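You operate a simulated robot arm through the tools that you are given. There is no shell and no other tool. Be economical: measure what you need, move in short steps, check, and stop when the job is done.

The job below is to be done with a simulated two-armed robot. You get a single attempt, and the scene is never put back.

## Task
Drain tank 2 dry with the short hose from the rack.
Fine: use the Drain coupler; shut its valve and put the hose back.

It is judged by the outcome, as a careful person would: the job done as asked, and still so three seconds after it is handed in. It fails if anything else is knocked over, pushed out of place, dropped, spilled or broken.

## Robot
Two 7-joint arms with two-finger grippers on one trunk, on a base that drives. Base frame: it is fixed to the floor where the robot stands at the start and does not move with it; the origin is under the middle of the robot, x ahead of it, y to its left, z up; the surface under the hand at the start is at about z = 920. Readings come in mm, rad, newtons and seconds.
The left shoulder is at the start at [78, 151, 1014], the right one opposite. With the tool pointing down near the work surface each hand reaches from about 100 to 780 mm from the robot's upright axis, wherever it stands, measured 20 degrees to its own side. Places, roughly: blue fill valve [300, 200, 800]; cold valve [300, 0, 800]; drain coupler [600, 100, 900]; green stand [500, -100, 700]; grey drain valve [300, 100, 800]; hot valve [300, 400, 800]; left slot of the grey rack [500, -200, 900]; right tank [700, 100, 1200]; tank two coupler [400, 100, 900]. Payload 2.54 kg a hand.
Tool frame (each hand has its own): the origin (TCP) lies between the finger pads and is the grasp point; the fingertips stand 30 mm ahead of it; z points along the fingers, y is the line along which they close. The gripper opens to 116 mm. The gripper's body begins 95 mm behind the TCP.
Orientation is that of the tool frame in the base frame, as a unit quaternion [w, x, y, z]. With the fingers straight down and closing along the base's y, the tool's x points along the base's -x, its y along +y and its z along -z.

## Interface
- The arms move only by the tool arm_command. It takes "left_series", "right_series" or both (then of equal length, played together; a hand with none holds still); each is a list of rows, each a list of 3 entries, a list of its own where there are three numbers: the shift along the tool's x, y, z in units of 20 mm (1.0 is 20 mm), then the turn, a rotation vector about the tool's x, y, z in units of 8 degrees (1.0 is 8 degrees), then the gripper command, from -1 (shut) to 1 (fully open), values between in proportion. In form: [[[tx, ty, tz], [rx, ry, rz], hand], ...]. A call has 1 to 8 rows; each row shifts and turns the commanded pose from where the row before left it, along the tool's axes as they then stand. A call with a number of a shift or a turn outside -1 to 1 is refused whole. A row lasts 0.2 s, in which the tool goes at most 50 mm and 0.15 rad; a call with a longer step from one row to the next is refused whole, and so is a gripper value outside its range. Where a pose cannot be reached the arm comes as near as it can. A force on the tool above 80 N (or 10 N above the force at the start of the call, whichever is more), or a blocked arm, ends the call early, and 0.2 s more pass. The fingers move at their own pace (about 72 mm/s each) and stop on an object; they squeeze with about 37 N. The grip force told is the motor's: it shows also when the fingers shut on nothing. Time passes only in rows, and 0.2 s behind the last, so rows that do not move let the fingers close. The reply holds the time, the measured pose of the TCP, the force on the tool along the base axes, the opening and the grip force, in the units named above and with some noise, with the torque about the TCP (base axes, N m) and any sound that the robot's microphone picked up, and new pictures: "views" is both (left out), scene, wrist or none (wrist: the cameras of the hands that moved).
- Cameras (640 x 400 px; columns grow to the right, rows downward): "scene" is now at [156.9, -14, 1139.9]; the picture's right is [-0.14, -0.99, 0.00], its down [-0.50, 0.07, -0.86] and it looks along [0.86, -0.12, -0.50] (base axes); focal length 214 px, centre (320, 200). "left" rides on the left gripper at [69, 15, -122] in its tool frame; the picture's right is [-0.21, 0.98, 0.00], its down [-0.83, -0.18, -0.53] and it looks along [-0.52, -0.11, 0.85] (tool axes); focal length 251 px, centre (320, 200). "right" rides on the right gripper at [69, -15, -122] in its tool frame; the picture's right is [0.21, 0.98, 0.00], its down [-0.83, 0.18, -0.53] and it looks along [-0.52, 0.11, 0.85] (tool axes); focal length 251 px, centre (320, 200). There is no depth. A picture from a camera that has moved, and an enlarged one, comes with that camera's place and axes in the base frame and with its lens.
- move_column(by): slides the trunk up (or, below 0, down) by that many mm; the arms and the scene camera ride with it, the base frame stays. It gives what a move gives, with no picture.
- base_move(legs): drives the robot by 1 to 6 legs, each [ahead, left, turn to the left] in mm, mm and rad, along the robot's own axes; the way and the turn of a leg run together, so that a leg with both is an arc; at most 1500 mm and 3.142 rad a leg. The arms and the cameras ride along, it lands a little off, and it stops where it bumps. It gives what a move gives, and a new picture of the scene camera.
- turn_head(pan, tilt): turns the head with the scene camera to pan (to the left, within 1.396 rad either way) and tilt (down, from -0.506 to 1.204), counted from straight ahead of the robot. It gives what a move gives, and a new picture of the scene camera.
- enlarge(camera, box): a new picture of the part [left, top, right, bottom] of that camera's present view, enlarged. No time passes.
- close_job(): hands the job in; it is judged then, once.

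Work in short steps. Places have to be worked out from the pictures, the camera data and where the tool is seen: move nearer, look again, correct. Check each grasp and each placing, and mend what went wrong. You have 120 turns and 260 pictures in all, those below and enlarged ones among them. Open the grippers and draw the arms clear of the work before you hand the job in, unless the task says otherwise; then end with one line.

The tools are called after ">>>" as name(argument=value, ...) on one line, values as JSON. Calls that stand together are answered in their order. arm_command: Moves the arms, as the interface text tells. Its arguments: {"type":"object","properties":{"left_series":{"type":"array"},"right_series":{"type":"array"},"views":{"type":"string","enum":["both","scene","wrist","none"]}},"required":[]} The other tools are called the same way: move_column (by) slides the trunk up or down; base_move (legs) drives the base; turn_head (pan, tilt) turns the head that bears the scene camera; enlarge (camera, box) takes an enlarged picture of a part of a camera's view; close_job () hands the job in.

At the start:

```text
time_s: 0.0
left_ee_pos: [443.3, 186.2, 1233.9]
left_tool_rot: [0.0, -0.001, 1.0, 0.0]
left_ft_force: [0.4, -0.1, 0.1]
left_wrist_torque: [0.0, 0.01, -0.01]
left_grip_width: 116.0
left_grip_force: 0.0
right_ee_pos: [364.8, -181.8, 1234.5]
right_tool_rot: [-0.001, 0.0, 1.0, 0.0]
right_ft_force: [0.7, 0.4, -0.3]
right_wrist_torque: [-0.02, -0.02, -0.01]
right_grip_width: 116.0
right_grip_force: 0.1
trunk travel left (down, up): [-251.0, 38.0]
robot x, y, heading: [1.1, -1.0, 0.004]
head pan, tilt: [-0.141, 0.525]
```

scene: 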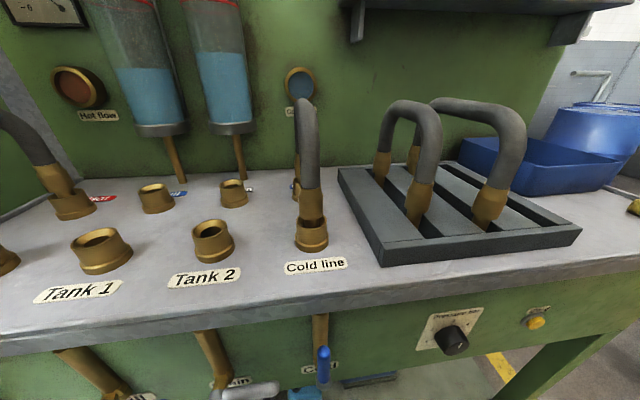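
right: 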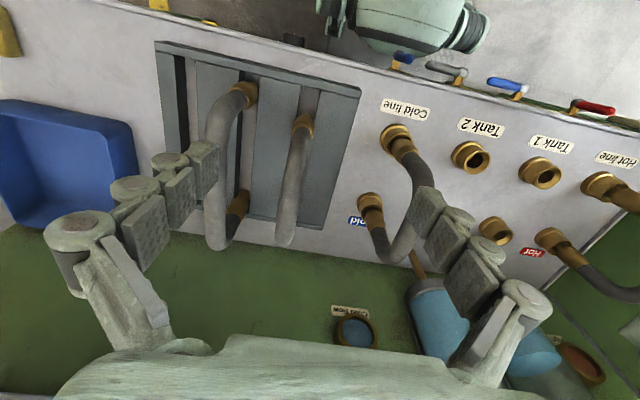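
left: 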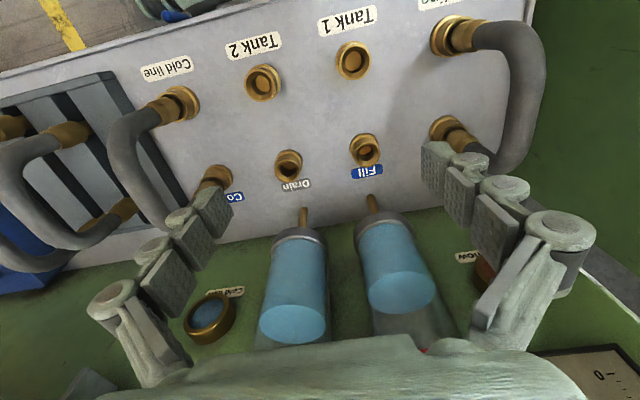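

I'll look closely at the panel, the rack and the valves first.

>>> enlarge(camera="scene", box=[330, 80, 600, 280])

>>> enlarge(camera="left", box=[120, 10, 440, 210])

>>> turn_head(pan=0.2, tilt=1.1)

```text
2.00 times, centred on (465, 180) of scene
camera zoom: at [156.9, -14.0, 1139.9], right [-0.14, -0.99, 0.0], down [-0.5, 0.07, -0.86], along [0.86, -0.12, -0.5], focal length 429 px, centre (30, 240)
```

zoom: 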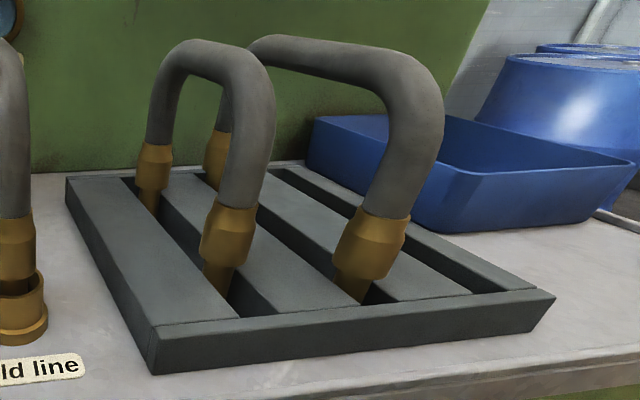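

```text
2.00 times, centred on (280, 110) of left
camera zoom: at [375.4, 200.6, 1356.3], right [0.21, 0.98, 0.0], down [0.83, -0.18, 0.53], along [0.52, -0.11, -0.85], focal length 503 px, centre (400, 380)
```

zoom: 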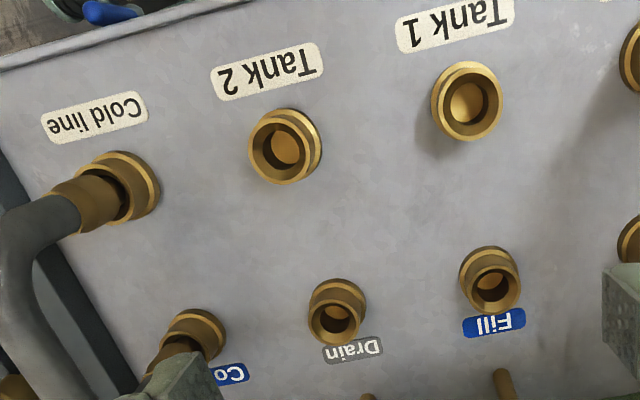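

```text
time_s: 1.0
left_ee_pos: [443.8, 185.8, 1234.3]
left_tool_rot: [0.0, 0.001, 1.0, 0.0]
left_ft_force: [-0.3, 0.4, -0.2]
left_wrist_torque: [-0.01, -0.01, 0.0]
left_grip_width: 116.1
left_grip_force: 0.1
right_ee_pos: [365.8, -180.2, 1234.0]
right_tool_rot: [0.001, 0.0, 1.0, -0.001]
right_ft_force: [0.3, 0.4, -0.4]
right_wrist_torque: [0.0, 0.02, 0.0]
right_grip_width: 116.1
right_grip_force: 0.0
trunk travel left (down, up): [-251.0, 38.0]
robot x, y, heading: [0.8, 1.5, -0.004]
head pan, tilt: [0.201, 1.1]
camera scene: at [129.3, 11.4, 1094.7], right [0.2, -0.98, 0.0], down [-0.87, -0.18, -0.45], along [0.45, 0.09, -0.89], focal length 214 px, centre (320, 200)
```

scene: 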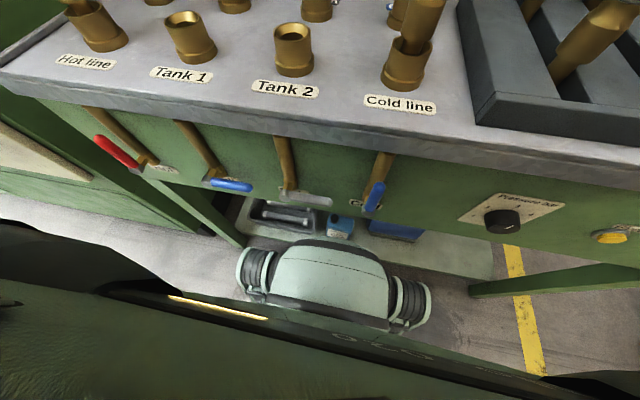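

The left rack hose spans about 150 mm, matching Tank 2 to Drain, so it is the short one. The valves need a closer look.

>>> enlarge(camera="scene", box=[80, 100, 420, 240])

>>> turn_head(pan=0.2, tilt=0.2)

```text
1.88 times, centred on (250, 170) of scene
camera zoom: at [129.3, 11.4, 1094.7], right [0.2, -0.98, 0.0], down [-0.87, -0.18, -0.45], along [0.45, 0.09, -0.89], focal length 404 px, centre (452, 256)
```

zoom: 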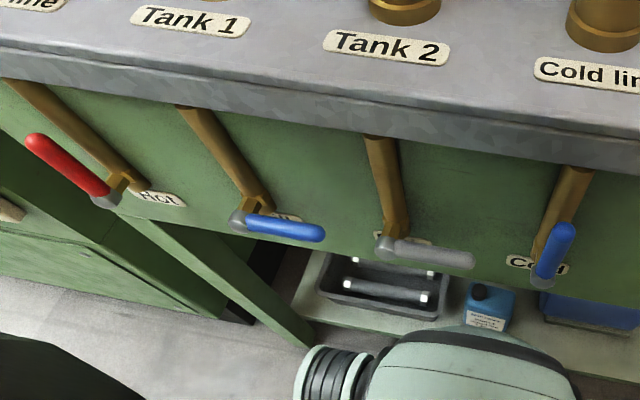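

```text
time_s: 2.2
left_ee_pos: [444.3, 185.6, 1232.9]
left_tool_rot: [0.0, -0.001, 1.0, 0.001]
left_ft_force: [0.8, -0.4, 0.2]
left_wrist_torque: [0.04, 0.03, 0.0]
left_grip_width: 115.8
left_grip_force: 0.0
right_ee_pos: [364.7, -181.5, 1234.0]
right_tool_rot: [0.001, 0.0, 1.0, 0.0]
right_ft_force: [0.0, -0.4, 0.6]
right_wrist_torque: [0.0, -0.01, -0.03]
right_grip_width: 115.6
right_grip_force: 0.0
trunk travel left (down, up): [-251.0, 38.0]
robot x, y, heading: [-1.1, 0.5, 0.001]
head pan, tilt: [0.201, 0.201]
camera scene: at [158.7, 17.4, 1170.0], right [0.2, -0.98, 0.0], down [-0.2, -0.04, -0.98], along [0.96, 0.2, -0.2], focal length 214 px, centre (320, 200)
```

scene: 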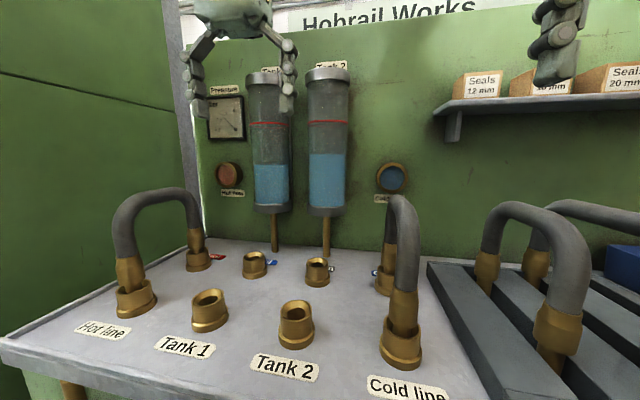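

Tank 2 is the right-hand tank, and the drain and fill handles lie across their pipes (shut). The short hose's crown should be near (500, -202, 1100), so I move the right hand above it.

>>> arm_command(right_series=[[[-1, -0.15, 0], [0, 0, 0], 0.3], [[-1, -0.15, 0], [0, 0, 0], 0.3], [[-1, -0.15, 0], [0, 0, 0], 0.3], [[-1, -0.15, 0], [0, 0, 0], 0.3], [[-1, -0.15, 0], [0, 0, 0], 0.3], [[-1, -0.15, 0], [0, 0, 0], 0.3], [[-0.5, -0.1, 0], [0, 0, 0], 0.3]])

>>> turn_head(pan=-0.2, tilt=0.35)

```text
time_s: 3.8
left_ee_pos: [444.8, 185.8, 1234.4]
left_tool_rot: [-0.001, 0.0, 1.0, 0.0]
left_ft_force: [0.9, -0.7, 1.0]
left_wrist_torque: [0.01, 0.01, 0.02]
left_grip_width: 116.2
left_grip_force: 0.0
right_ee_pos: [494.9, -199.9, 1233.4]
right_tool_rot: [0.0, 0.0, 1.0, 0.001]
right_ft_force: [-0.7, -0.9, -0.3]
right_wrist_torque: [0.0, -0.03, -0.05]
right_grip_width: 75.4
right_grip_force: 0.1
trunk travel left (down, up): [-251.0, 38.0]
robot x, y, heading: [3.6, 3.8, -0.001]
head pan, tilt: [0.201, 0.201]
camera scene: at [158.8, 17.4, 1170.0], right [0.2, -0.98, 0.0], down [-0.2, -0.04, -0.98], along [0.96, 0.2, -0.2], focal length 214 px, centre (320, 200)
camera right: at [426.1, -216.0, 1355.4], right [-0.21, 0.98, 0.0], down [0.83, 0.18, 0.53], along [0.52, 0.11, -0.85], focal length 251 px, centre (320, 200)
```

scene: 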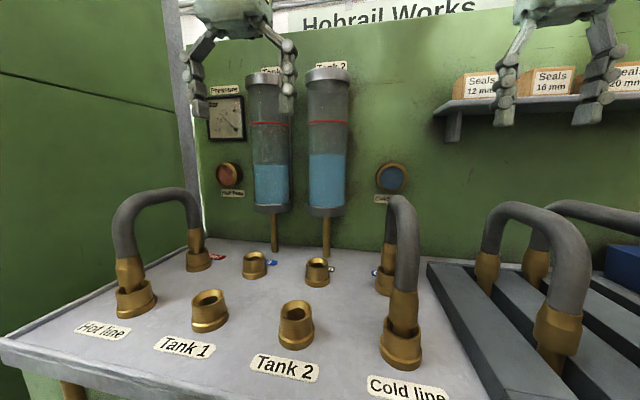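
right: 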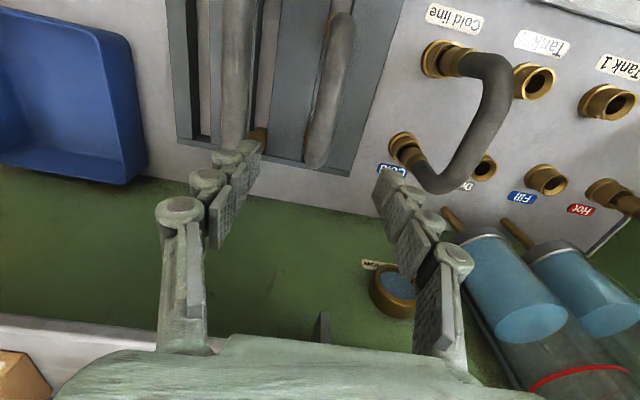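

```text
time_s: 4.7
left_ee_pos: [444.4, 185.0, 1233.9]
left_tool_rot: [0.001, -0.001, 1.0, 0.0]
left_ft_force: [-0.1, -0.8, -0.2]
left_wrist_torque: [0.02, 0.02, 0.02]
left_grip_width: 115.9
left_grip_force: 0.1
right_ee_pos: [494.6, -200.8, 1234.3]
right_tool_rot: [0.0, 0.0, 1.0, 0.0]
right_ft_force: [-0.3, -0.2, 0.2]
right_wrist_torque: [0.01, -0.01, 0.0]
right_grip_width: 75.2
right_grip_force: 0.0
trunk travel left (down, up): [-251.0, 38.0]
robot x, y, heading: [3.1, 2.9, -0.001]
head pan, tilt: [-0.201, 0.351]
camera scene: at [158.7, -19.7, 1156.1], right [-0.2, -0.98, 0.0], down [-0.34, 0.07, -0.94], along [0.92, -0.19, -0.34], focal length 214 px, centre (320, 200)
```

scene: 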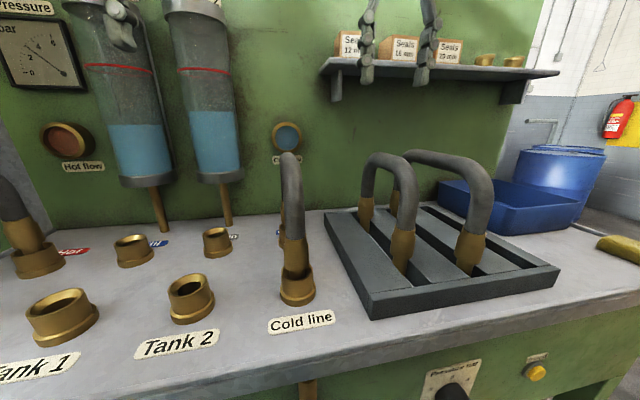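

Triangulating, the hose ends are at about x=404 and x=544, with y=-198 and the crown top near z=1110. I move over x=474 and descend to straddle the crown.

>>> arm_command(right_series=[[[1, 0.1, 0.5], [0, 0, 0], 0.3], [[0, 0, 1], [0, 0, 0], 0.3], [[0, 0, 1], [0, 0, 0], 0.3], [[0, 0, 1], [0, 0, 0], 0.3], [[0, 0, 1], [0, 0, 0], 0.3], [[0, 0, 0.5], [0, 0, 0], 0.3]])

```text
time_s: 6.0
left_ee_pos: [444.6, 186.2, 1234.5]
left_tool_rot: [0.0, 0.0, 1.0, 0.001]
left_ft_force: [0.4, -0.6, 0.2]
left_wrist_torque: [-0.01, 0.0, 0.03]
left_grip_width: 116.2
left_grip_force: 0.1
right_ee_pos: [474.8, -198.8, 1133.9]
right_tool_rot: [0.0, 0.0, 1.0, 0.0]
right_ft_force: [0.9, 0.8, -0.5]
right_wrist_torque: [0.02, 0.02, 0.01]
right_grip_width: 75.4
right_grip_force: 0.1
trunk travel left (down, up): [-251.0, 38.0]
robot x, y, heading: [2.1, -1.9, 0.001]
head pan, tilt: [-0.201, 0.351]
camera scene: at [158.7, -19.8, 1156.1], right [-0.2, -0.98, 0.0], down [-0.34, 0.07, -0.94], along [0.92, -0.19, -0.34], focal length 214 px, centre (320, 200)
camera right: at [405.5, -214.1, 1255.3], right [-0.21, 0.98, 0.0], down [0.83, 0.18, 0.53], along [0.52, 0.12, -0.85], focal length 251 px, centre (320, 200)
```

scene: 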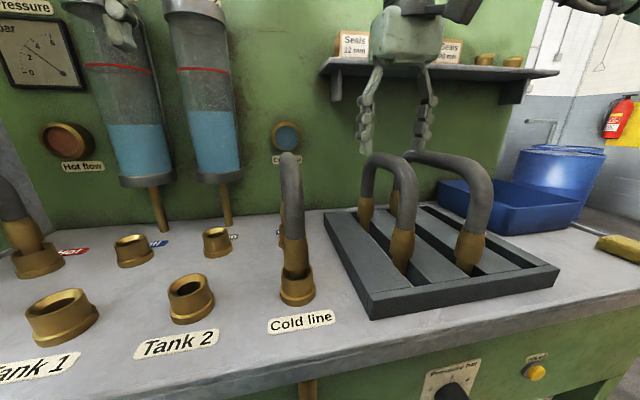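
right: 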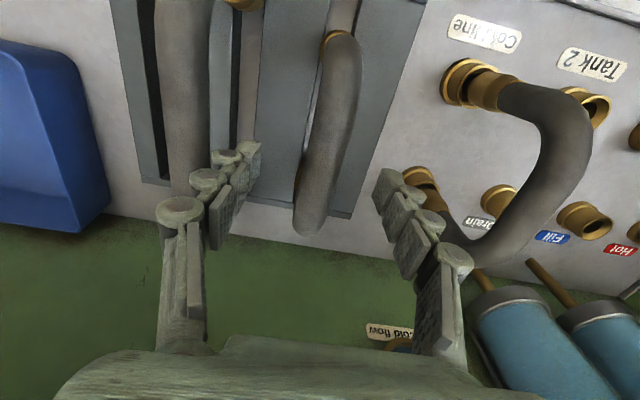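

The crown sits between the fingers. I go down to z≈1094 and close.

>>> arm_command(right_series=[[[0, 0.05, 1], [0, 0, 0], 0.3], [[0, 0, 1], [0, 0, 0], 0.3], [[0, 0, 0], [0, 0, 0], 0.3]])

```text
time_s: 6.8
left_ee_pos: [443.9, 185.5, 1234.5]
left_tool_rot: [0.001, 0.0, 1.0, 0.0]
left_ft_force: [0.1, 0.1, 0.1]
left_wrist_torque: [0.01, 0.03, -0.03]
left_grip_width: 116.0
left_grip_force: 0.0
right_ee_pos: [475.8, -198.4, 1092.9]
right_tool_rot: [0.001, 0.0, 1.0, 0.001]
right_ft_force: [-0.2, -0.1, -0.8]
right_wrist_torque: [0.02, 0.01, 0.0]
right_grip_width: 75.4
right_grip_force: 0.1
trunk travel left (down, up): [-251.0, 38.0]
robot x, y, heading: [-0.7, 0.9, -0.003]
head pan, tilt: [-0.201, 0.351]
camera scene: at [158.6, -19.7, 1156.1], right [-0.2, -0.98, 0.0], down [-0.34, 0.07, -0.94], along [0.92, -0.19, -0.34], focal length 214 px, centre (320, 200)
camera right: at [405.8, -213.3, 1215.0], right [-0.21, 0.98, 0.0], down [0.83, 0.18, 0.53], along [0.52, 0.11, -0.85], focal length 251 px, centre (320, 200)
```

scene: 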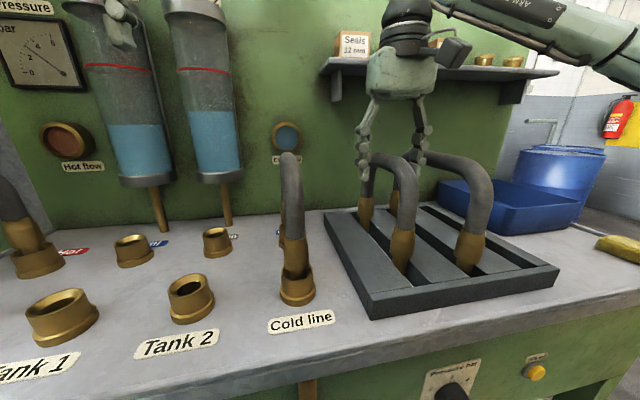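
right: 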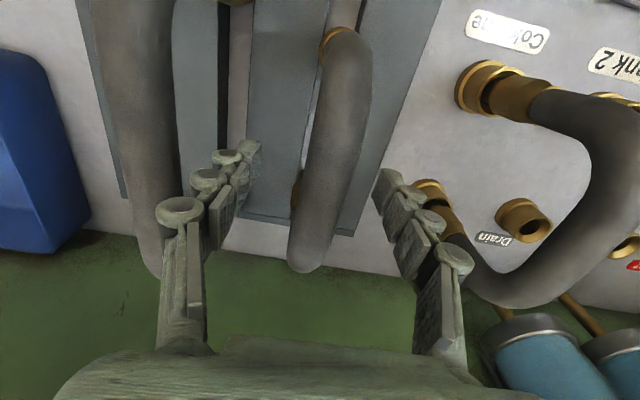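

The hose is centred between the fingers with the other hose clear. Closing now.

>>> arm_command(right_series=[[[0, 0, 0], [0, 0, 0], -1], [[0, 0, 0], [0, 0, 0], -1], [[0, 0, 0], [0, 0, 0], -1], [[0, 0, 0], [0, 0, 0], -1]])

```text
time_s: 7.8
left_ee_pos: [443.7, 184.8, 1233.7]
left_tool_rot: [0.0, 0.0, 1.0, 0.0]
left_ft_force: [-0.3, 0.6, -0.2]
left_wrist_torque: [-0.02, -0.01, -0.02]
left_grip_width: 116.3
left_grip_force: 0.1
right_ee_pos: [475.1, -197.9, 1093.3]
right_tool_rot: [-0.001, 0.0, 1.0, -0.001]
right_ft_force: [-0.9, 0.3, 0.9]
right_wrist_torque: [0.05, 0.08, 0.02]
right_grip_width: 24.1
right_grip_force: 37.0
trunk travel left (down, up): [-251.0, 38.0]
robot x, y, heading: [-2.3, 0.2, -0.002]
head pan, tilt: [-0.201, 0.351]
camera scene: at [158.7, -19.8, 1156.1], right [-0.2, -0.98, 0.0], down [-0.34, 0.07, -0.94], along [0.92, -0.19, -0.34], focal length 214 px, centre (320, 200)
camera right: at [405.9, -213.3, 1215.0], right [-0.21, 0.98, 0.0], down [0.83, 0.18, 0.53], along [0.52, 0.11, -0.85], focal length 251 px, centre (320, 200)
```

scene: 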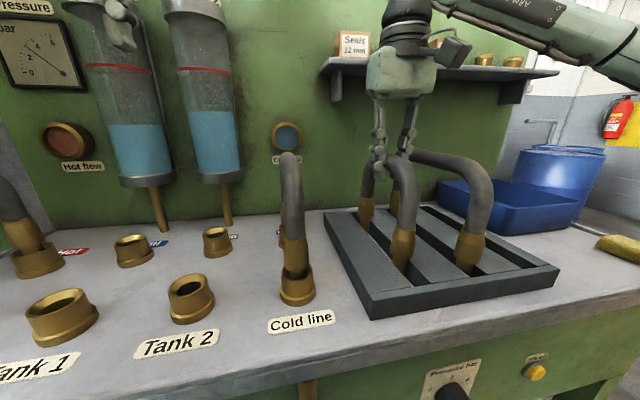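
right: 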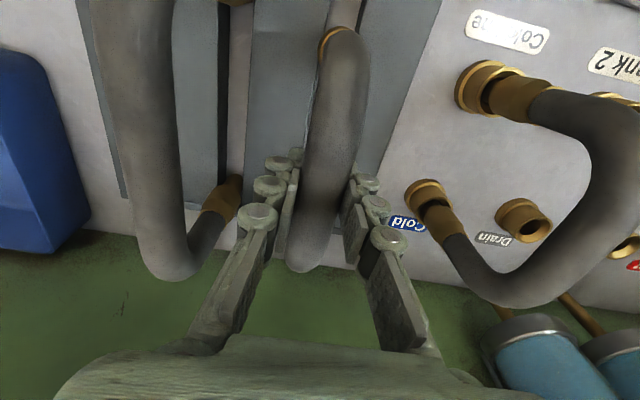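

Grip is firm at 24 mm. I lift straight up and watch the spigots come out.

>>> arm_command(right_series=[[[0, 0, -0.6], [0, 0, 0], -1], [[0, 0, -1], [0, 0, 0], -1], [[0, 0, -1], [0, 0, 0], -1], [[0, 0, -1], [0, 0, 0], -1], [[0, 0, -1], [0, 0, 0], -1]])

```text
time_s: 9.1
left_ee_pos: [443.8, 186.5, 1234.9]
left_tool_rot: [0.0, 0.0, 1.0, 0.0]
left_ft_force: [0.5, 0.7, -0.1]
left_wrist_torque: [-0.01, -0.07, -0.03]
left_grip_width: 115.9
left_grip_force: 0.1
right_ee_pos: [475.2, -196.4, 1185.2]
right_tool_rot: [0.0, 0.0, 1.0, 0.0]
right_ft_force: [-0.6, 0.0, -2.1]
right_wrist_torque: [0.0, 0.03, -0.05]
right_grip_width: 24.0
right_grip_force: 37.4
trunk travel left (down, up): [-251.0, 38.0]
robot x, y, heading: [1.8, 3.1, -0.004]
head pan, tilt: [-0.201, 0.351]
camera scene: at [158.5, -19.6, 1156.1], right [-0.2, -0.98, 0.0], down [-0.34, 0.07, -0.94], along [0.92, -0.19, -0.34], focal length 214 px, centre (320, 200)
camera right: at [405.8, -212.2, 1307.6], right [-0.21, 0.98, 0.0], down [0.83, 0.18, 0.53], along [0.52, 0.11, -0.85], focal length 251 px, centre (320, 200)
```

scene: 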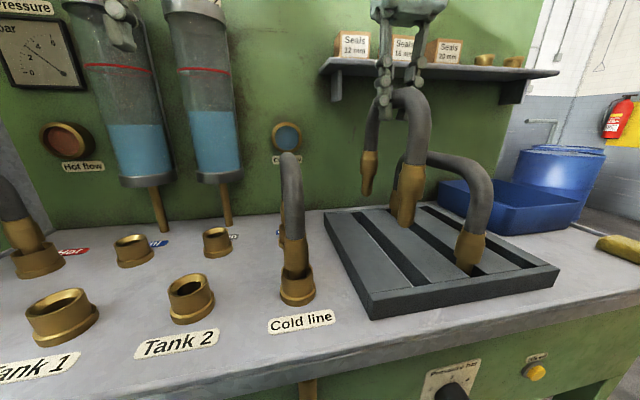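
right: 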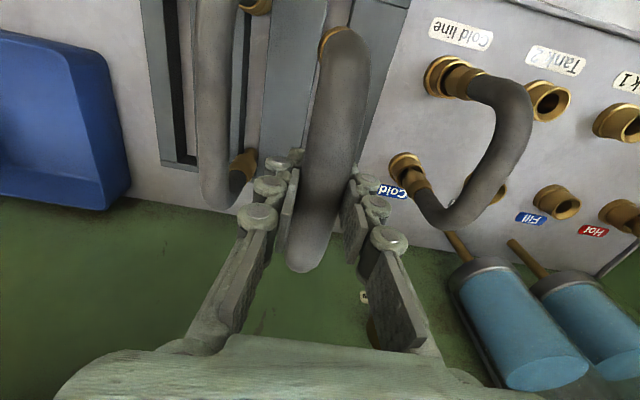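

Both spigots are out; the tips hang about 169 mm below the TCP. I raise the hose above the cold hose and move the left hand out of the way.

>>> arm_command(right_series=[[[0, 0, -1], [0, 0, 0], -1], [[0, 0, -1], [0, 0, 0], -1], [[0, 0, -1], [0, 0, 0], -1], [[0, 0, -1], [0, 0, 0], -1], [[0, 0, -1], [0, 0, 0], -1], [[0, 0, -0.6], [0, 0, 0], -1], [[0, 0, 0], [0, 0, 0], -1], [[0, 0, 0], [0, 0, 0], -1]], left_series=[[[0, 1, 0], [0, 0, 0], -1], [[0, 1, 0], [0, 0, 0], -1], [[0, 1, 0], [0, 0, 0], -1], [[0, 1, 0], [0, 0, 0], -1], [[0, 1, 0], [0, 0, 0], -1], [[0, 1, 0], [0, 0, 0], -1], [[0, 1, 0], [0, 0, 0], -1], [[0, 1, 0], [0, 0, 0], -1]], views="scene")

```text
time_s: 10.8
left_ee_pos: [444.9, 326.2, 1233.1]
left_tool_rot: [0.003, 0.0, 1.0, -0.001]
left_ft_force: [0.0, -0.1, 0.1]
left_wrist_torque: [0.01, -0.03, -0.04]
left_grip_width: 0.0
left_grip_force: 29.1
left hand out of reach, approached as far as the arm can: row 8
right_ee_pos: [469.6, -195.4, 1267.2]
right_tool_rot: [0.002, 0.0, 1.0, 0.001]
right_ft_force: [-0.6, 0.6, -2.7]
right_wrist_torque: [0.02, 0.02, -0.03]
right_grip_width: 24.2
right_grip_force: 36.7
right hand out of reach, approached as far as the arm can: row 5, 6
trunk travel left (down, up): [-251.0, 38.0]
robot x, y, heading: [1.2, 2.5, 0.002]
head pan, tilt: [-0.201, 0.351]
camera scene: at [158.8, -20.0, 1156.0], right [-0.2, -0.98, 0.0], down [-0.34, 0.07, -0.94], along [0.92, -0.19, -0.34], focal length 214 px, centre (320, 200)
```

scene: 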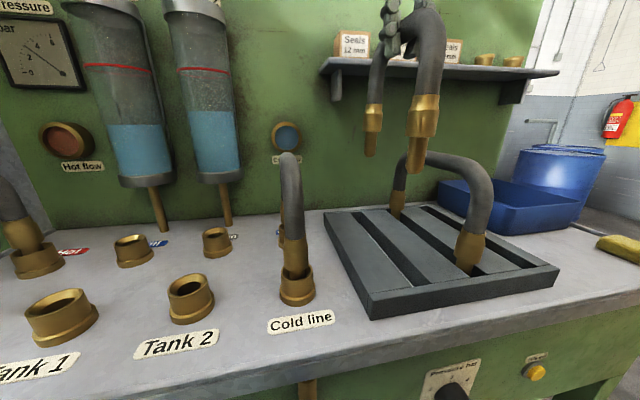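

The arm tops out at z=1267, so I raise the trunk for clearance over the cold hose.

>>> move_column(by=36)

```text
time_s: 11.7
left_ee_pos: [444.3, 326.7, 1269.1]
left_tool_rot: [0.003, 0.0, 1.0, 0.0]
left_ft_force: [-0.9, 0.0, -0.2]
left_wrist_torque: [0.05, 0.01, -0.03]
left_grip_width: 0.0
left_grip_force: 28.7
right_ee_pos: [470.5, -195.0, 1300.9]
right_tool_rot: [0.002, 0.0, 1.0, 0.001]
right_ft_force: [0.0, 1.0, -2.8]
right_wrist_torque: [-0.01, -0.01, -0.01]
right_grip_width: 24.4
right_grip_force: 36.5
trunk travel left (down, up): [-287.0, 2.0]
robot x, y, heading: [-1.8, -2.1, 0.002]
head pan, tilt: [-0.201, 0.351]
```

Spigot tips are at about 1132, versus about 1112 for the cold hose crown. I pull back 30 mm in x to gain height, then cross partway and check.

>>> arm_command(right_series=[[[1, 0, 0], [0, 0, 0], -1], [[1, 0, -0.5], [0, 0, 0], -1], [[0, 0.5, -0.5], [0, 0, 0], -1], [[0, 1, 0], [0, 0, 0], -1], [[0, 1, 0], [0, 0, 0], -1], [[0, 1, 0], [0, 0, 0], -1]], views="scene")

```text
time_s: 13.1
left_ee_pos: [444.8, 326.5, 1268.3]
left_tool_rot: [0.002, 0.0, 1.0, -0.001]
left_ft_force: [-0.9, 0.4, 0.7]
left_wrist_torque: [0.02, -0.01, -0.04]
left_grip_width: 0.0
left_grip_force: 28.7
right_ee_pos: [435.4, -121.2, 1311.3]
right_tool_rot: [0.002, 0.0, 1.0, 0.002]
right_ft_force: [0.6, 0.4, -3.1]
right_wrist_torque: [0.0, 0.0, -0.02]
right_grip_width: 23.9
right_grip_force: 36.6
right hand out of reach, approached as far as the arm can: row 2, 3
trunk travel left (down, up): [-287.0, 2.0]
robot x, y, heading: [0.4, -0.6, -0.002]
head pan, tilt: [-0.201, 0.351]
camera scene: at [158.9, -19.3, 1192.0], right [-0.2, -0.98, 0.0], down [-0.34, 0.07, -0.94], along [0.92, -0.19, -0.34], focal length 214 px, centre (320, 200)
```

scene: 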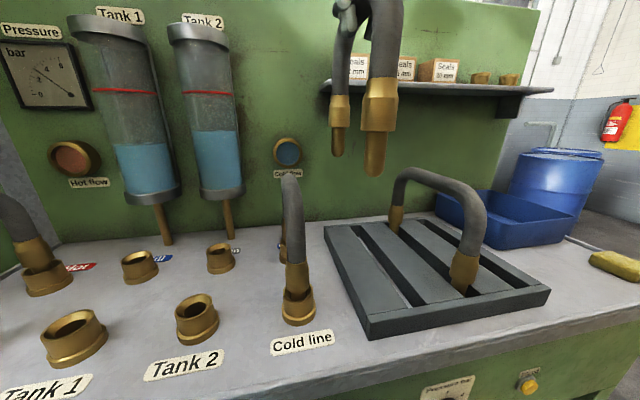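

Clearance over the cold hose is about 24 mm. I cross it.

>>> arm_command(right_series=[[[0, 1, 0], [0, 0, 0], -1], [[0, 1, 0], [0, 0, 0], -1], [[0, 1, 0], [0, 0, 0], -1], [[0, 1, 0], [0, 0, 0], -1], [[0, 1, 0], [0, 0, 0], -1], [[0, 1, 0], [0, 0, 0], -1], [[0, 1, 0], [0, 0, 0], -1]], views="scene")

```text
time_s: 14.8
left_ee_pos: [444.9, 325.2, 1269.2]
left_tool_rot: [0.003, 0.0, 1.0, 0.001]
left_ft_force: [0.1, 0.2, 0.2]
left_wrist_torque: [0.0, -0.01, 0.02]
left_grip_width: 0.0
left_grip_force: 28.0
right_ee_pos: [441.0, -20.6, 1325.8]
right_tool_rot: [0.001, 0.013, 0.999, 0.05]
right_ft_force: [0.2, 0.1, -3.0]
right_wrist_torque: [-0.02, 0.04, -0.02]
right_grip_width: 23.8
right_grip_force: 37.1
right hand out of reach, approached as far as the arm can: row 7
trunk travel left (down, up): [-287.0, 2.0]
robot x, y, heading: [4.6, 0.9, 0.007]
head pan, tilt: [-0.201, 0.351]
stopped in row 7 (right hand): the arm was blocked; the commanded pose is now the measured one
camera scene: at [159.2, -17.6, 1189.9], right [-0.17, -0.99, 0.0], down [-0.36, 0.06, -0.93], along [0.92, -0.16, -0.36], focal length 214 px, centre (320, 200)
```

scene: 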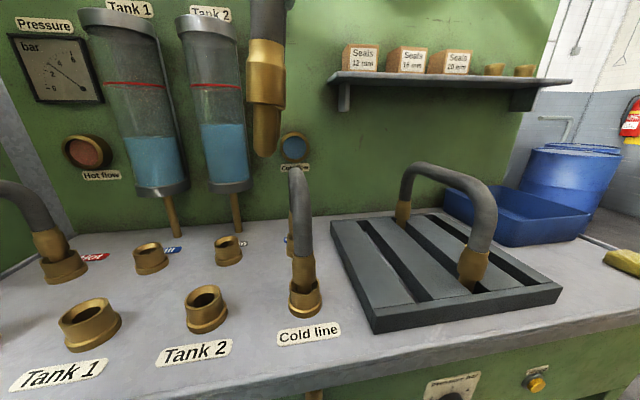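

The right upper arm touched the head (the camera axes shifted a bit). I back off slightly, bring the left hand inward, and will then shift the whole base left instead.

>>> arm_command(right_series=[[[0, -1, 0], [0, 0, 0], -1], [[0, -0.5, 0], [0, 0, 0], -1], [[0, 0, 0], [0, 0, 0], -1], [[0, 0, 0], [0, 0, 0], -1], [[0, 0, 0], [0, 0, 0], -1], [[0, 0, 0], [0, 0, 0], -1]], left_series=[[[0, -1, 0], [0, 0, 0], -1], [[0, -1, 0], [0, 0, 0], -1], [[0, -1, 0], [0, 0, 0], -1], [[0, -1, 0], [0, 0, 0], -1], [[0, -1, 0], [0, 0, 0], -1], [[0, -1, 0], [0, 0, 0], -1]], views="scene")

```text
time_s: 16.2
left_ee_pos: [445.3, 204.7, 1269.1]
left_tool_rot: [0.003, 0.001, 1.0, 0.0]
left_ft_force: [-0.1, -0.8, -0.4]
left_wrist_torque: [-0.01, 0.0, -0.01]
left_grip_width: 0.0
left_grip_force: 28.6
right_ee_pos: [440.2, -48.9, 1322.8]
right_tool_rot: [0.001, 0.013, 0.999, 0.048]
right_ft_force: [-0.4, 0.0, -3.1]
right_wrist_torque: [-0.01, 0.03, -0.04]
right_grip_width: 24.0
right_grip_force: 36.6
trunk travel left (down, up): [-287.0, 2.0]
robot x, y, heading: [1.1, -3.0, -0.002]
head pan, tilt: [-0.201, 0.351]
camera scene: at [158.9, -20.2, 1192.0], right [-0.2, -0.98, 0.0], down [-0.34, 0.07, -0.94], along [0.92, -0.19, -0.34], focal length 214 px, centre (320, 200)
```

scene: 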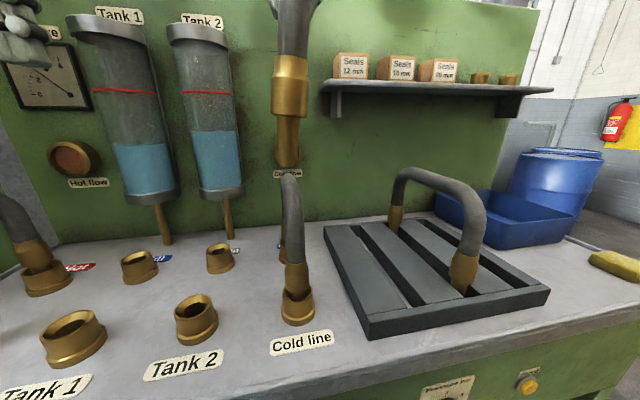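

The head sprang back. I square the right hand and then drive the base about 150 mm left.

>>> arm_command(right_series=[[[0, 0, 0], [0.35, 0, -0.1], -1], [[0, 0, 0], [0.34, 0, -0.09], -1], [[0, 0, 0], [0, 0, 0], -1]], views="none")

>>> base_move(legs=[[0, 150, 0]])

```text
time_s: 17.1
left_ee_pos: [444.7, 206.6, 1268.8]
left_tool_rot: [0.003, 0.0, 1.0, 0.0]
left_ft_force: [-0.4, -1.0, -0.4]
left_wrist_torque: [0.01, 0.02, 0.0]
left_grip_width: 0.0
left_grip_force: 28.7
right_ee_pos: [439.2, -48.8, 1315.1]
right_tool_rot: [0.002, 0.0, 1.0, 0.0]
right_ft_force: [0.5, 0.4, -2.8]
right_wrist_torque: [-0.01, -0.01, 0.0]
right_grip_width: 24.3
right_grip_force: 37.2
right hand out of reach, approached as far as the arm can: row 2
trunk travel left (down, up): [-287.0, 2.0]
robot x, y, heading: [-0.1, 1.1, -0.001]
head pan, tilt: [-0.201, 0.351]
```

```text
time_s: 19.1
left_ee_pos: [445.7, 356.0, 1268.4]
left_tool_rot: [0.003, 0.0, 1.0, 0.0]
left_ft_force: [-0.3, 0.4, -0.4]
left_wrist_torque: [-0.02, 0.02, 0.02]
left_grip_width: 0.2
left_grip_force: 28.7
right_ee_pos: [438.3, 100.5, 1314.4]
right_tool_rot: [0.003, 0.0, 1.0, 0.001]
right_ft_force: [-0.4, -0.2, -2.8]
right_wrist_torque: [0.0, 0.01, -0.02]
right_grip_width: 24.0
right_grip_force: 36.9
trunk travel left (down, up): [-287.0, 2.0]
robot x, y, heading: [1.6, 153.0, -0.001]
head pan, tilt: [-0.201, 0.351]
camera scene: at [158.8, 130.0, 1192.0], right [-0.2, -0.98, 0.0], down [-0.34, 0.07, -0.94], along [0.92, -0.19, -0.34], focal length 214 px, centre (320, 200)
```

scene: 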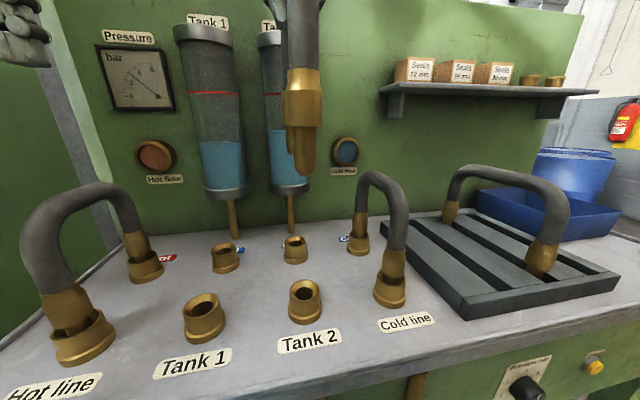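

Now the Tank 2 coupler is at about (409, 102) and Drain at (543, 102), with tops near z=960. I descend to just above them while moving to x=475.

>>> arm_command(right_series=[[[0, 0.1, 1], [0, 0, 0], -1], [[0, 0, 1], [0, 0, 0], -1], [[-1, 0, 1], [0, 0, 0], -1], [[-0.8, 0, 1], [0, 0, 0], -1], [[0, 0, 1], [0, 0, 0], -1], [[0, 0, 1], [0, 0, 0], -1], [[0, 0, 0.8], [0, 0, 0], -1], [[0, 0, 0], [0, 0, 0], -1]])

```text
time_s: 20.9
left_ee_pos: [445.0, 355.5, 1269.8]
left_tool_rot: [0.002, 0.0, 1.0, 0.0]
left_ft_force: [0.2, -0.5, 0.0]
left_wrist_torque: [-0.01, 0.0, 0.0]
left_grip_width: 0.2
left_grip_force: 28.9
right_ee_pos: [475.6, 103.8, 1178.9]
right_tool_rot: [0.002, 0.0, 1.0, 0.001]
right_ft_force: [0.7, 0.1, -3.0]
right_wrist_torque: [0.01, 0.02, -0.01]
right_grip_width: 24.2
right_grip_force: 36.8
trunk travel left (down, up): [-287.0, 2.0]
robot x, y, heading: [2.3, 150.8, 0.005]
head pan, tilt: [-0.201, 0.351]
camera scene: at [158.7, 129.9, 1192.1], right [-0.2, -0.98, 0.0], down [-0.34, 0.07, -0.94], along [0.92, -0.19, -0.34], focal length 214 px, centre (320, 200)
camera right: at [405.3, 88.7, 1300.4], right [-0.21, 0.98, 0.0], down [0.82, 0.18, 0.54], along [0.53, 0.12, -0.84], focal length 251 px, centre (320, 200)
```

scene: 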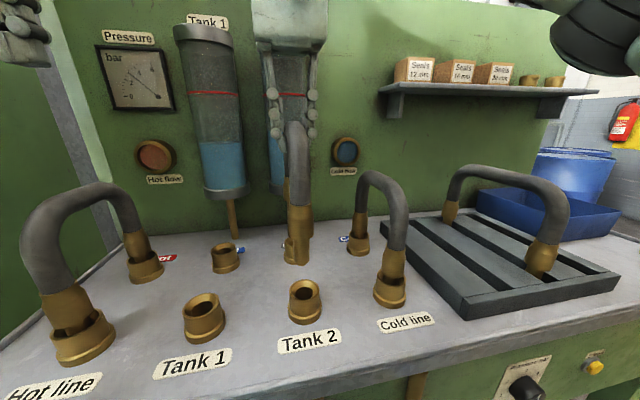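
right: 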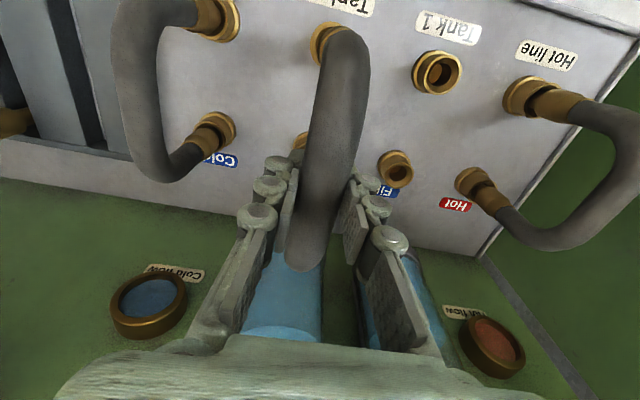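

I zoom in to compare the spigot tips with the coupler openings.

>>> enlarge(camera="scene", box=[250, 180, 370, 330])

>>> enlarge(camera="right", box=[240, 0, 420, 180])

```text
2.67 times, centred on (310, 255) of scene
camera zoom: at [158.7, 129.9, 1192.1], right [-0.2, -0.98, 0.0], down [-0.34, 0.07, -0.94], along [0.92, -0.19, -0.34], focal length 572 px, centre (347, 53)
```

zoom: 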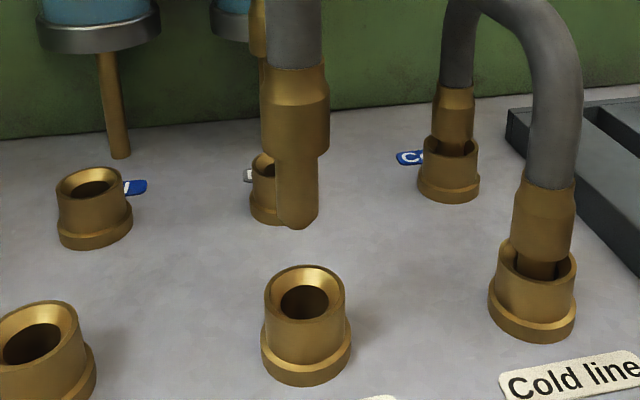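

```text
2.22 times, centred on (330, 90) of right
camera zoom: at [405.3, 88.7, 1300.4], right [-0.21, 0.98, 0.0], down [0.82, 0.18, 0.54], along [0.53, 0.12, -0.84], focal length 559 px, centre (298, 444)
```

zoom: 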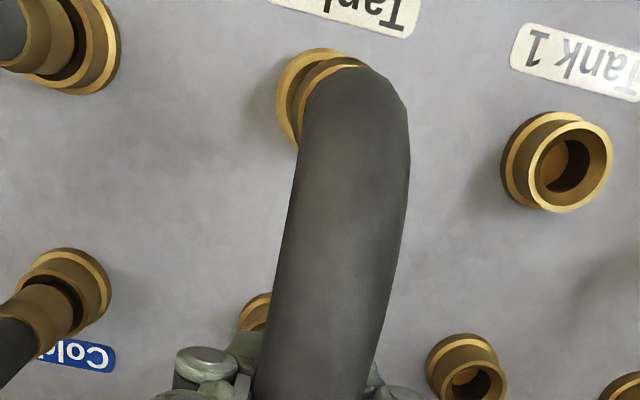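

The tips look about 2 mm left and a few mm short of the openings. I correct by x+3, y-2 and lower to just above the rims.

>>> arm_command(right_series=[[[-0.15, -0.1, 0.5], [0, 0, 0], -1], [[0, 0, 0.9], [0, 0, 0], -1], [[0, 0, 0.6], [0, 0, 0], -1], [[0, 0, 0], [0, 0, 0], -1]], views="none")

>>> enlarge(camera="scene", box=[250, 200, 350, 320])

>>> enlarge(camera="right", box=[240, 0, 420, 180])

```text
time_s: 21.9
left_ee_pos: [445.2, 355.2, 1270.1]
left_tool_rot: [0.003, 0.0, 1.0, 0.0]
left_ft_force: [0.9, -0.3, -0.2]
left_wrist_torque: [0.01, -0.01, -0.01]
left_grip_width: 0.2
left_grip_force: 28.6
right_ee_pos: [477.7, 101.9, 1139.4]
right_tool_rot: [0.002, 0.001, 1.0, 0.001]
right_ft_force: [0.3, -0.3, -2.6]
right_wrist_torque: [-0.02, 0.04, -0.01]
right_grip_width: 24.4
right_grip_force: 37.2
trunk travel left (down, up): [-287.0, 2.0]
robot x, y, heading: [-1.5, 151.8, -0.003]
head pan, tilt: [-0.201, 0.351]
```

```text
3.33 times, centred on (300, 260) of scene
camera zoom: at [158.8, 129.8, 1192.0], right [-0.2, -0.98, 0.0], down [-0.34, 0.07, -0.94], along [0.92, -0.19, -0.34], focal length 715 px, centre (387, 0)
```

zoom: 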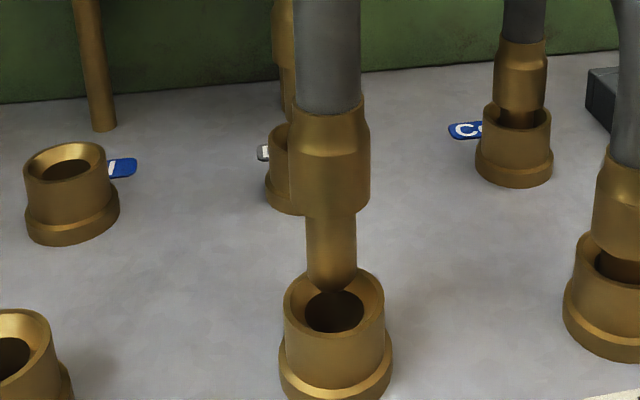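

```text
2.22 times, centred on (330, 90) of right
camera zoom: at [408.1, 86.7, 1260.1], right [-0.21, 0.98, 0.0], down [0.82, 0.18, 0.54], along [0.53, 0.12, -0.84], focal length 559 px, centre (298, 444)
```

zoom: 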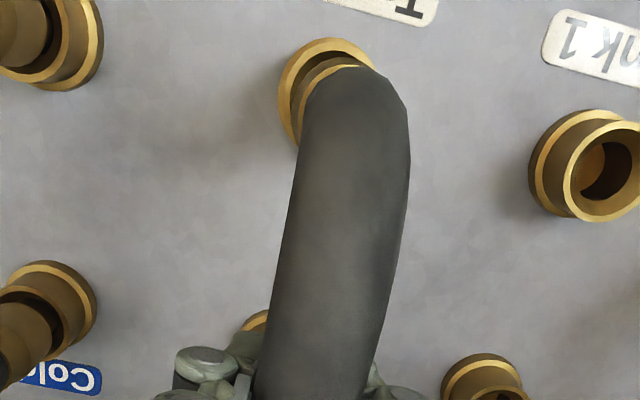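

The spigot is within the chamfer capture (about ±9 mm) of the Tank 2 opening. I lower in small steps with the force watched.

>>> arm_command(right_series=[[[0, -0.05, 0.5], [0, 0, 0], -1], [[0, 0, 0.3], [0, 0, 0], -1], [[0, 0, 0], [0, 0, 0], -1]], views="none")

>>> enlarge(camera="scene", box=[250, 200, 350, 320])

```text
time_s: 22.7
left_ee_pos: [444.4, 354.9, 1268.9]
left_tool_rot: [0.003, 0.001, 1.0, 0.0]
left_ft_force: [0.1, -0.6, 0.6]
left_wrist_torque: [0.0, 0.02, 0.04]
left_grip_width: 0.0
left_grip_force: 28.8
right_ee_pos: [477.7, 100.1, 1122.4]
right_tool_rot: [0.003, 0.001, 1.0, 0.001]
right_ft_force: [0.0, 0.0, -2.2]
right_wrist_torque: [0.0, 0.0, -0.01]
right_grip_width: 24.2
right_grip_force: 36.8
trunk travel left (down, up): [-287.0, 2.0]
robot x, y, heading: [-3.5, 148.0, -0.004]
head pan, tilt: [-0.201, 0.351]
```

```text
3.33 times, centred on (300, 260) of scene
camera zoom: at [158.8, 129.8, 1192.0], right [-0.2, -0.98, 0.0], down [-0.34, 0.07, -0.94], along [0.92, -0.19, -0.34], focal length 715 px, centre (387, 0)
```

zoom: 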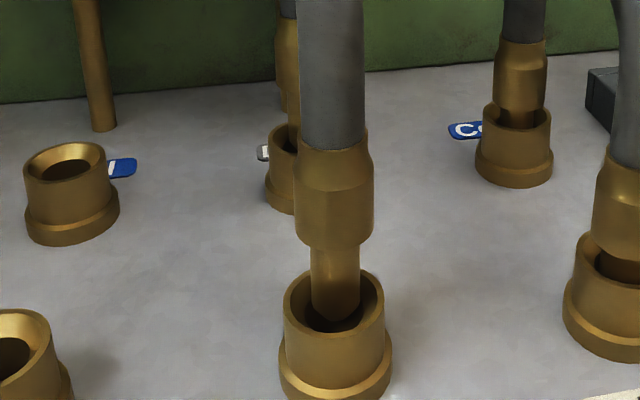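

The spigot is entering the opening without any force. I continue down.

>>> arm_command(right_series=[[[0, 0.05, 0.4], [0, 0, 0], -1], [[0, 0, 0.4], [0, 0, 0], -1], [[0, 0, 0], [0, 0, 0], -1]], views="none")

>>> enlarge(camera="scene", box=[250, 200, 350, 320])

```text
time_s: 23.5
left_ee_pos: [445.1, 355.7, 1269.3]
left_tool_rot: [0.002, 0.001, 1.0, 0.0]
left_ft_force: [0.3, 0.5, -0.4]
left_wrist_torque: [-0.01, 0.01, 0.03]
left_grip_width: 0.0
left_grip_force: 28.3
right_ee_pos: [476.7, 101.8, 1105.7]
right_tool_rot: [0.003, 0.0, 1.0, 0.001]
right_ft_force: [-5.3, 1.0, -2.1]
right_wrist_torque: [0.03, 0.65, 0.02]
right_grip_width: 24.0
right_grip_force: 36.5
trunk travel left (down, up): [-287.0, 2.0]
robot x, y, heading: [0.6, 150.2, 0.0]
head pan, tilt: [-0.201, 0.351]
```

```text
3.33 times, centred on (300, 260) of scene
camera zoom: at [158.2, 129.8, 1192.1], right [-0.2, -0.98, 0.0], down [-0.34, 0.07, -0.94], along [0.92, -0.19, -0.34], focal length 715 px, centre (387, 0)
```

zoom: 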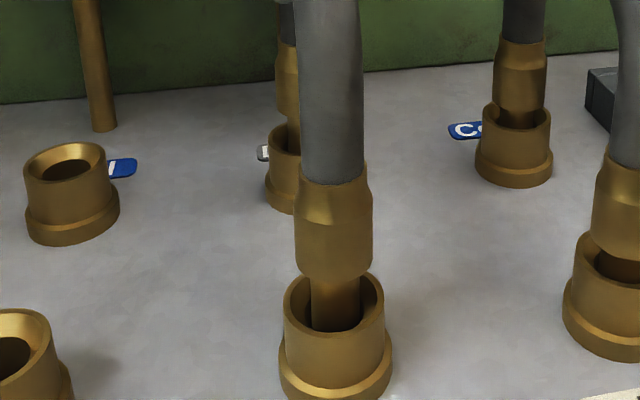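

It is in; a sideways force of -5 N in x says I am ~2 mm too far forward. I ease back and continue down.

>>> arm_command(right_series=[[[0.12, 0, 0], [0, 0, 0], -1], [[0, 0, 0.3], [0, 0, 0], -1], [[0, 0, 0.3], [0, 0, 0], -1], [[0, 0, 0], [0, 0, 0], -1]], views="none")

>>> enlarge(camera="scene", box=[250, 200, 350, 320])

```text
time_s: 24.5
left_ee_pos: [443.7, 356.7, 1269.0]
left_tool_rot: [0.003, 0.0, 1.0, 0.001]
left_ft_force: [0.2, -0.4, 0.0]
left_wrist_torque: [-0.01, -0.01, -0.01]
left_grip_width: 0.2
left_grip_force: 28.8
right_ee_pos: [475.0, 101.5, 1096.5]
right_tool_rot: [0.005, -0.001, 1.0, 0.002]
right_ft_force: [2.7, -0.2, 14.5]
right_wrist_torque: [0.04, 0.45, 0.03]
right_grip_width: 24.4
right_grip_force: 37.1
trunk travel left (down, up): [-287.0, 2.0]
robot x, y, heading: [0.8, 148.9, -0.006]
head pan, tilt: [-0.201, 0.351]
```

```text
3.33 times, centred on (300, 260) of scene
camera zoom: at [158.3, 130.0, 1192.4], right [-0.2, -0.98, 0.0], down [-0.34, 0.07, -0.94], along [0.92, -0.19, -0.34], focal length 715 px, centre (387, 0)
```

zoom: 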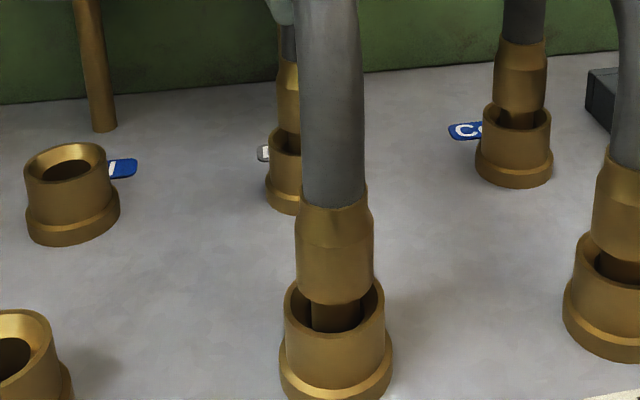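

The collars now sit at the same depth as the cold hose, with 14 N of resistance. One small further push will tell whether this is the hard stop.

>>> arm_command(right_series=[[[0, 0, 0.15], [0, 0, 0], -1], [[0, 0, 0.1], [0, 0, 0], -1], [[0, 0, 0], [0, 0, 0], -1]], views="wrist")

>>> enlarge(camera="scene", box=[250, 140, 420, 320])

```text
time_s: 25.3
left_ee_pos: [443.5, 355.6, 1269.8]
left_tool_rot: [0.004, 0.0, 1.0, 0.001]
left_ft_force: [0.5, 0.5, -0.8]
left_wrist_torque: [0.0, -0.01, 0.01]
left_grip_width: 0.0
left_grip_force: 28.6
right_ee_pos: [475.2, 101.7, 1092.3]
right_tool_rot: [0.006, 0.001, 1.0, 0.001]
right_ft_force: [12.4, 1.0, 35.7]
right_wrist_torque: [-0.02, -0.04, -0.07]
right_grip_width: 24.0
right_grip_force: 36.8
trunk travel left (down, up): [-287.0, 2.0]
robot x, y, heading: [-0.8, 146.1, -0.0]
head pan, tilt: [-0.201, 0.351]
camera right: at [405.1, 85.9, 1213.3], right [-0.21, 0.98, 0.0], down [0.82, 0.18, 0.54], along [0.53, 0.12, -0.84], focal length 251 px, centre (320, 200)
```

right: 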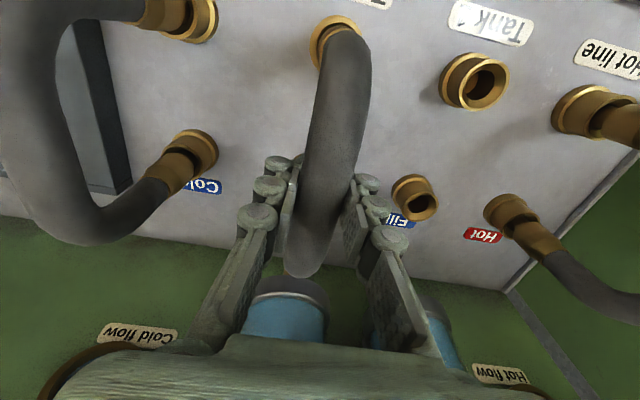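

```text
2.22 times, centred on (335, 230) of scene
camera zoom: at [157.7, 130.1, 1192.4], right [-0.2, -0.98, 0.0], down [-0.34, 0.07, -0.94], along [0.92, -0.19, -0.34], focal length 477 px, centre (287, 133)
```

zoom: 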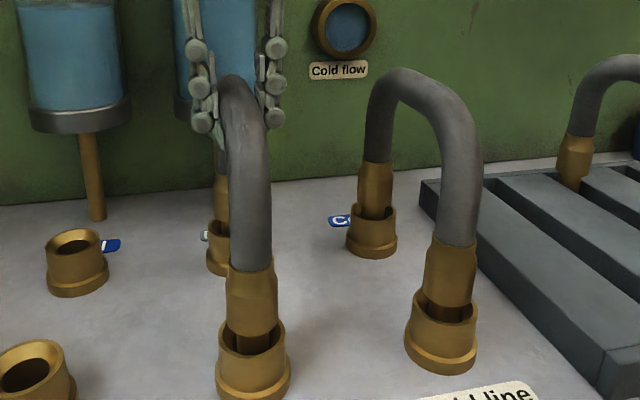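

Hard stop at z≈1092, level with the seated cold hose. I release the hose and check it stays.

>>> arm_command(right_series=[[[0, 0, -0.1], [0, 0, 0], -1], [[0, 0, 0], [0, 0, 0], 0.1], [[0, 0, 0], [0, 0, 0], 0.1], [[0, 0, 0], [0, 0, 0], 0.1], [[0, 0, -0.5], [0, 0, 0], 0.1], [[0, 0, -1], [0, 0, 0], 0.1], [[0, 0, -1], [0, 0, 0], 0.1], [[0, 0, -1], [0, 0, 0], 0.1]], views="scene")

```text
time_s: 27.1
left_ee_pos: [444.0, 355.0, 1269.1]
left_tool_rot: [0.002, 0.001, 1.0, 0.0]
left_ft_force: [0.4, -0.6, 0.8]
left_wrist_torque: [0.0, -0.03, 0.0]
left_grip_width: 0.2
left_grip_force: 28.8
right_ee_pos: [475.4, 99.8, 1162.1]
right_tool_rot: [0.002, 0.001, 1.0, 0.001]
right_ft_force: [0.4, -0.1, -1.1]
right_wrist_torque: [-0.02, -0.02, -0.03]
right_grip_width: 64.1
right_grip_force: 0.1
trunk travel left (down, up): [-287.0, 2.0]
robot x, y, heading: [-1.0, 148.4, 0.004]
head pan, tilt: [-0.201, 0.351]
camera scene: at [158.3, 129.9, 1192.1], right [-0.2, -0.98, 0.0], down [-0.34, 0.07, -0.94], along [0.92, -0.19, -0.34], focal length 214 px, centre (320, 200)
```

scene: 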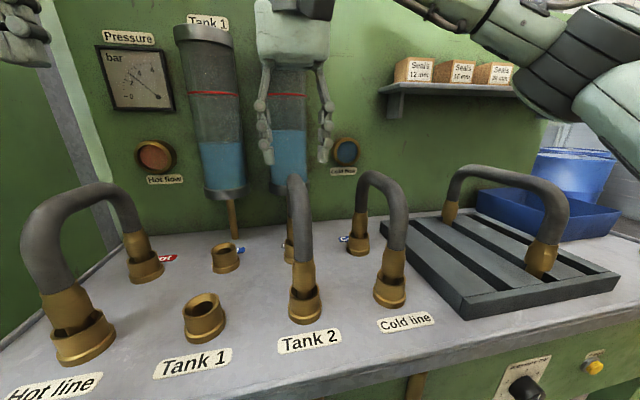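

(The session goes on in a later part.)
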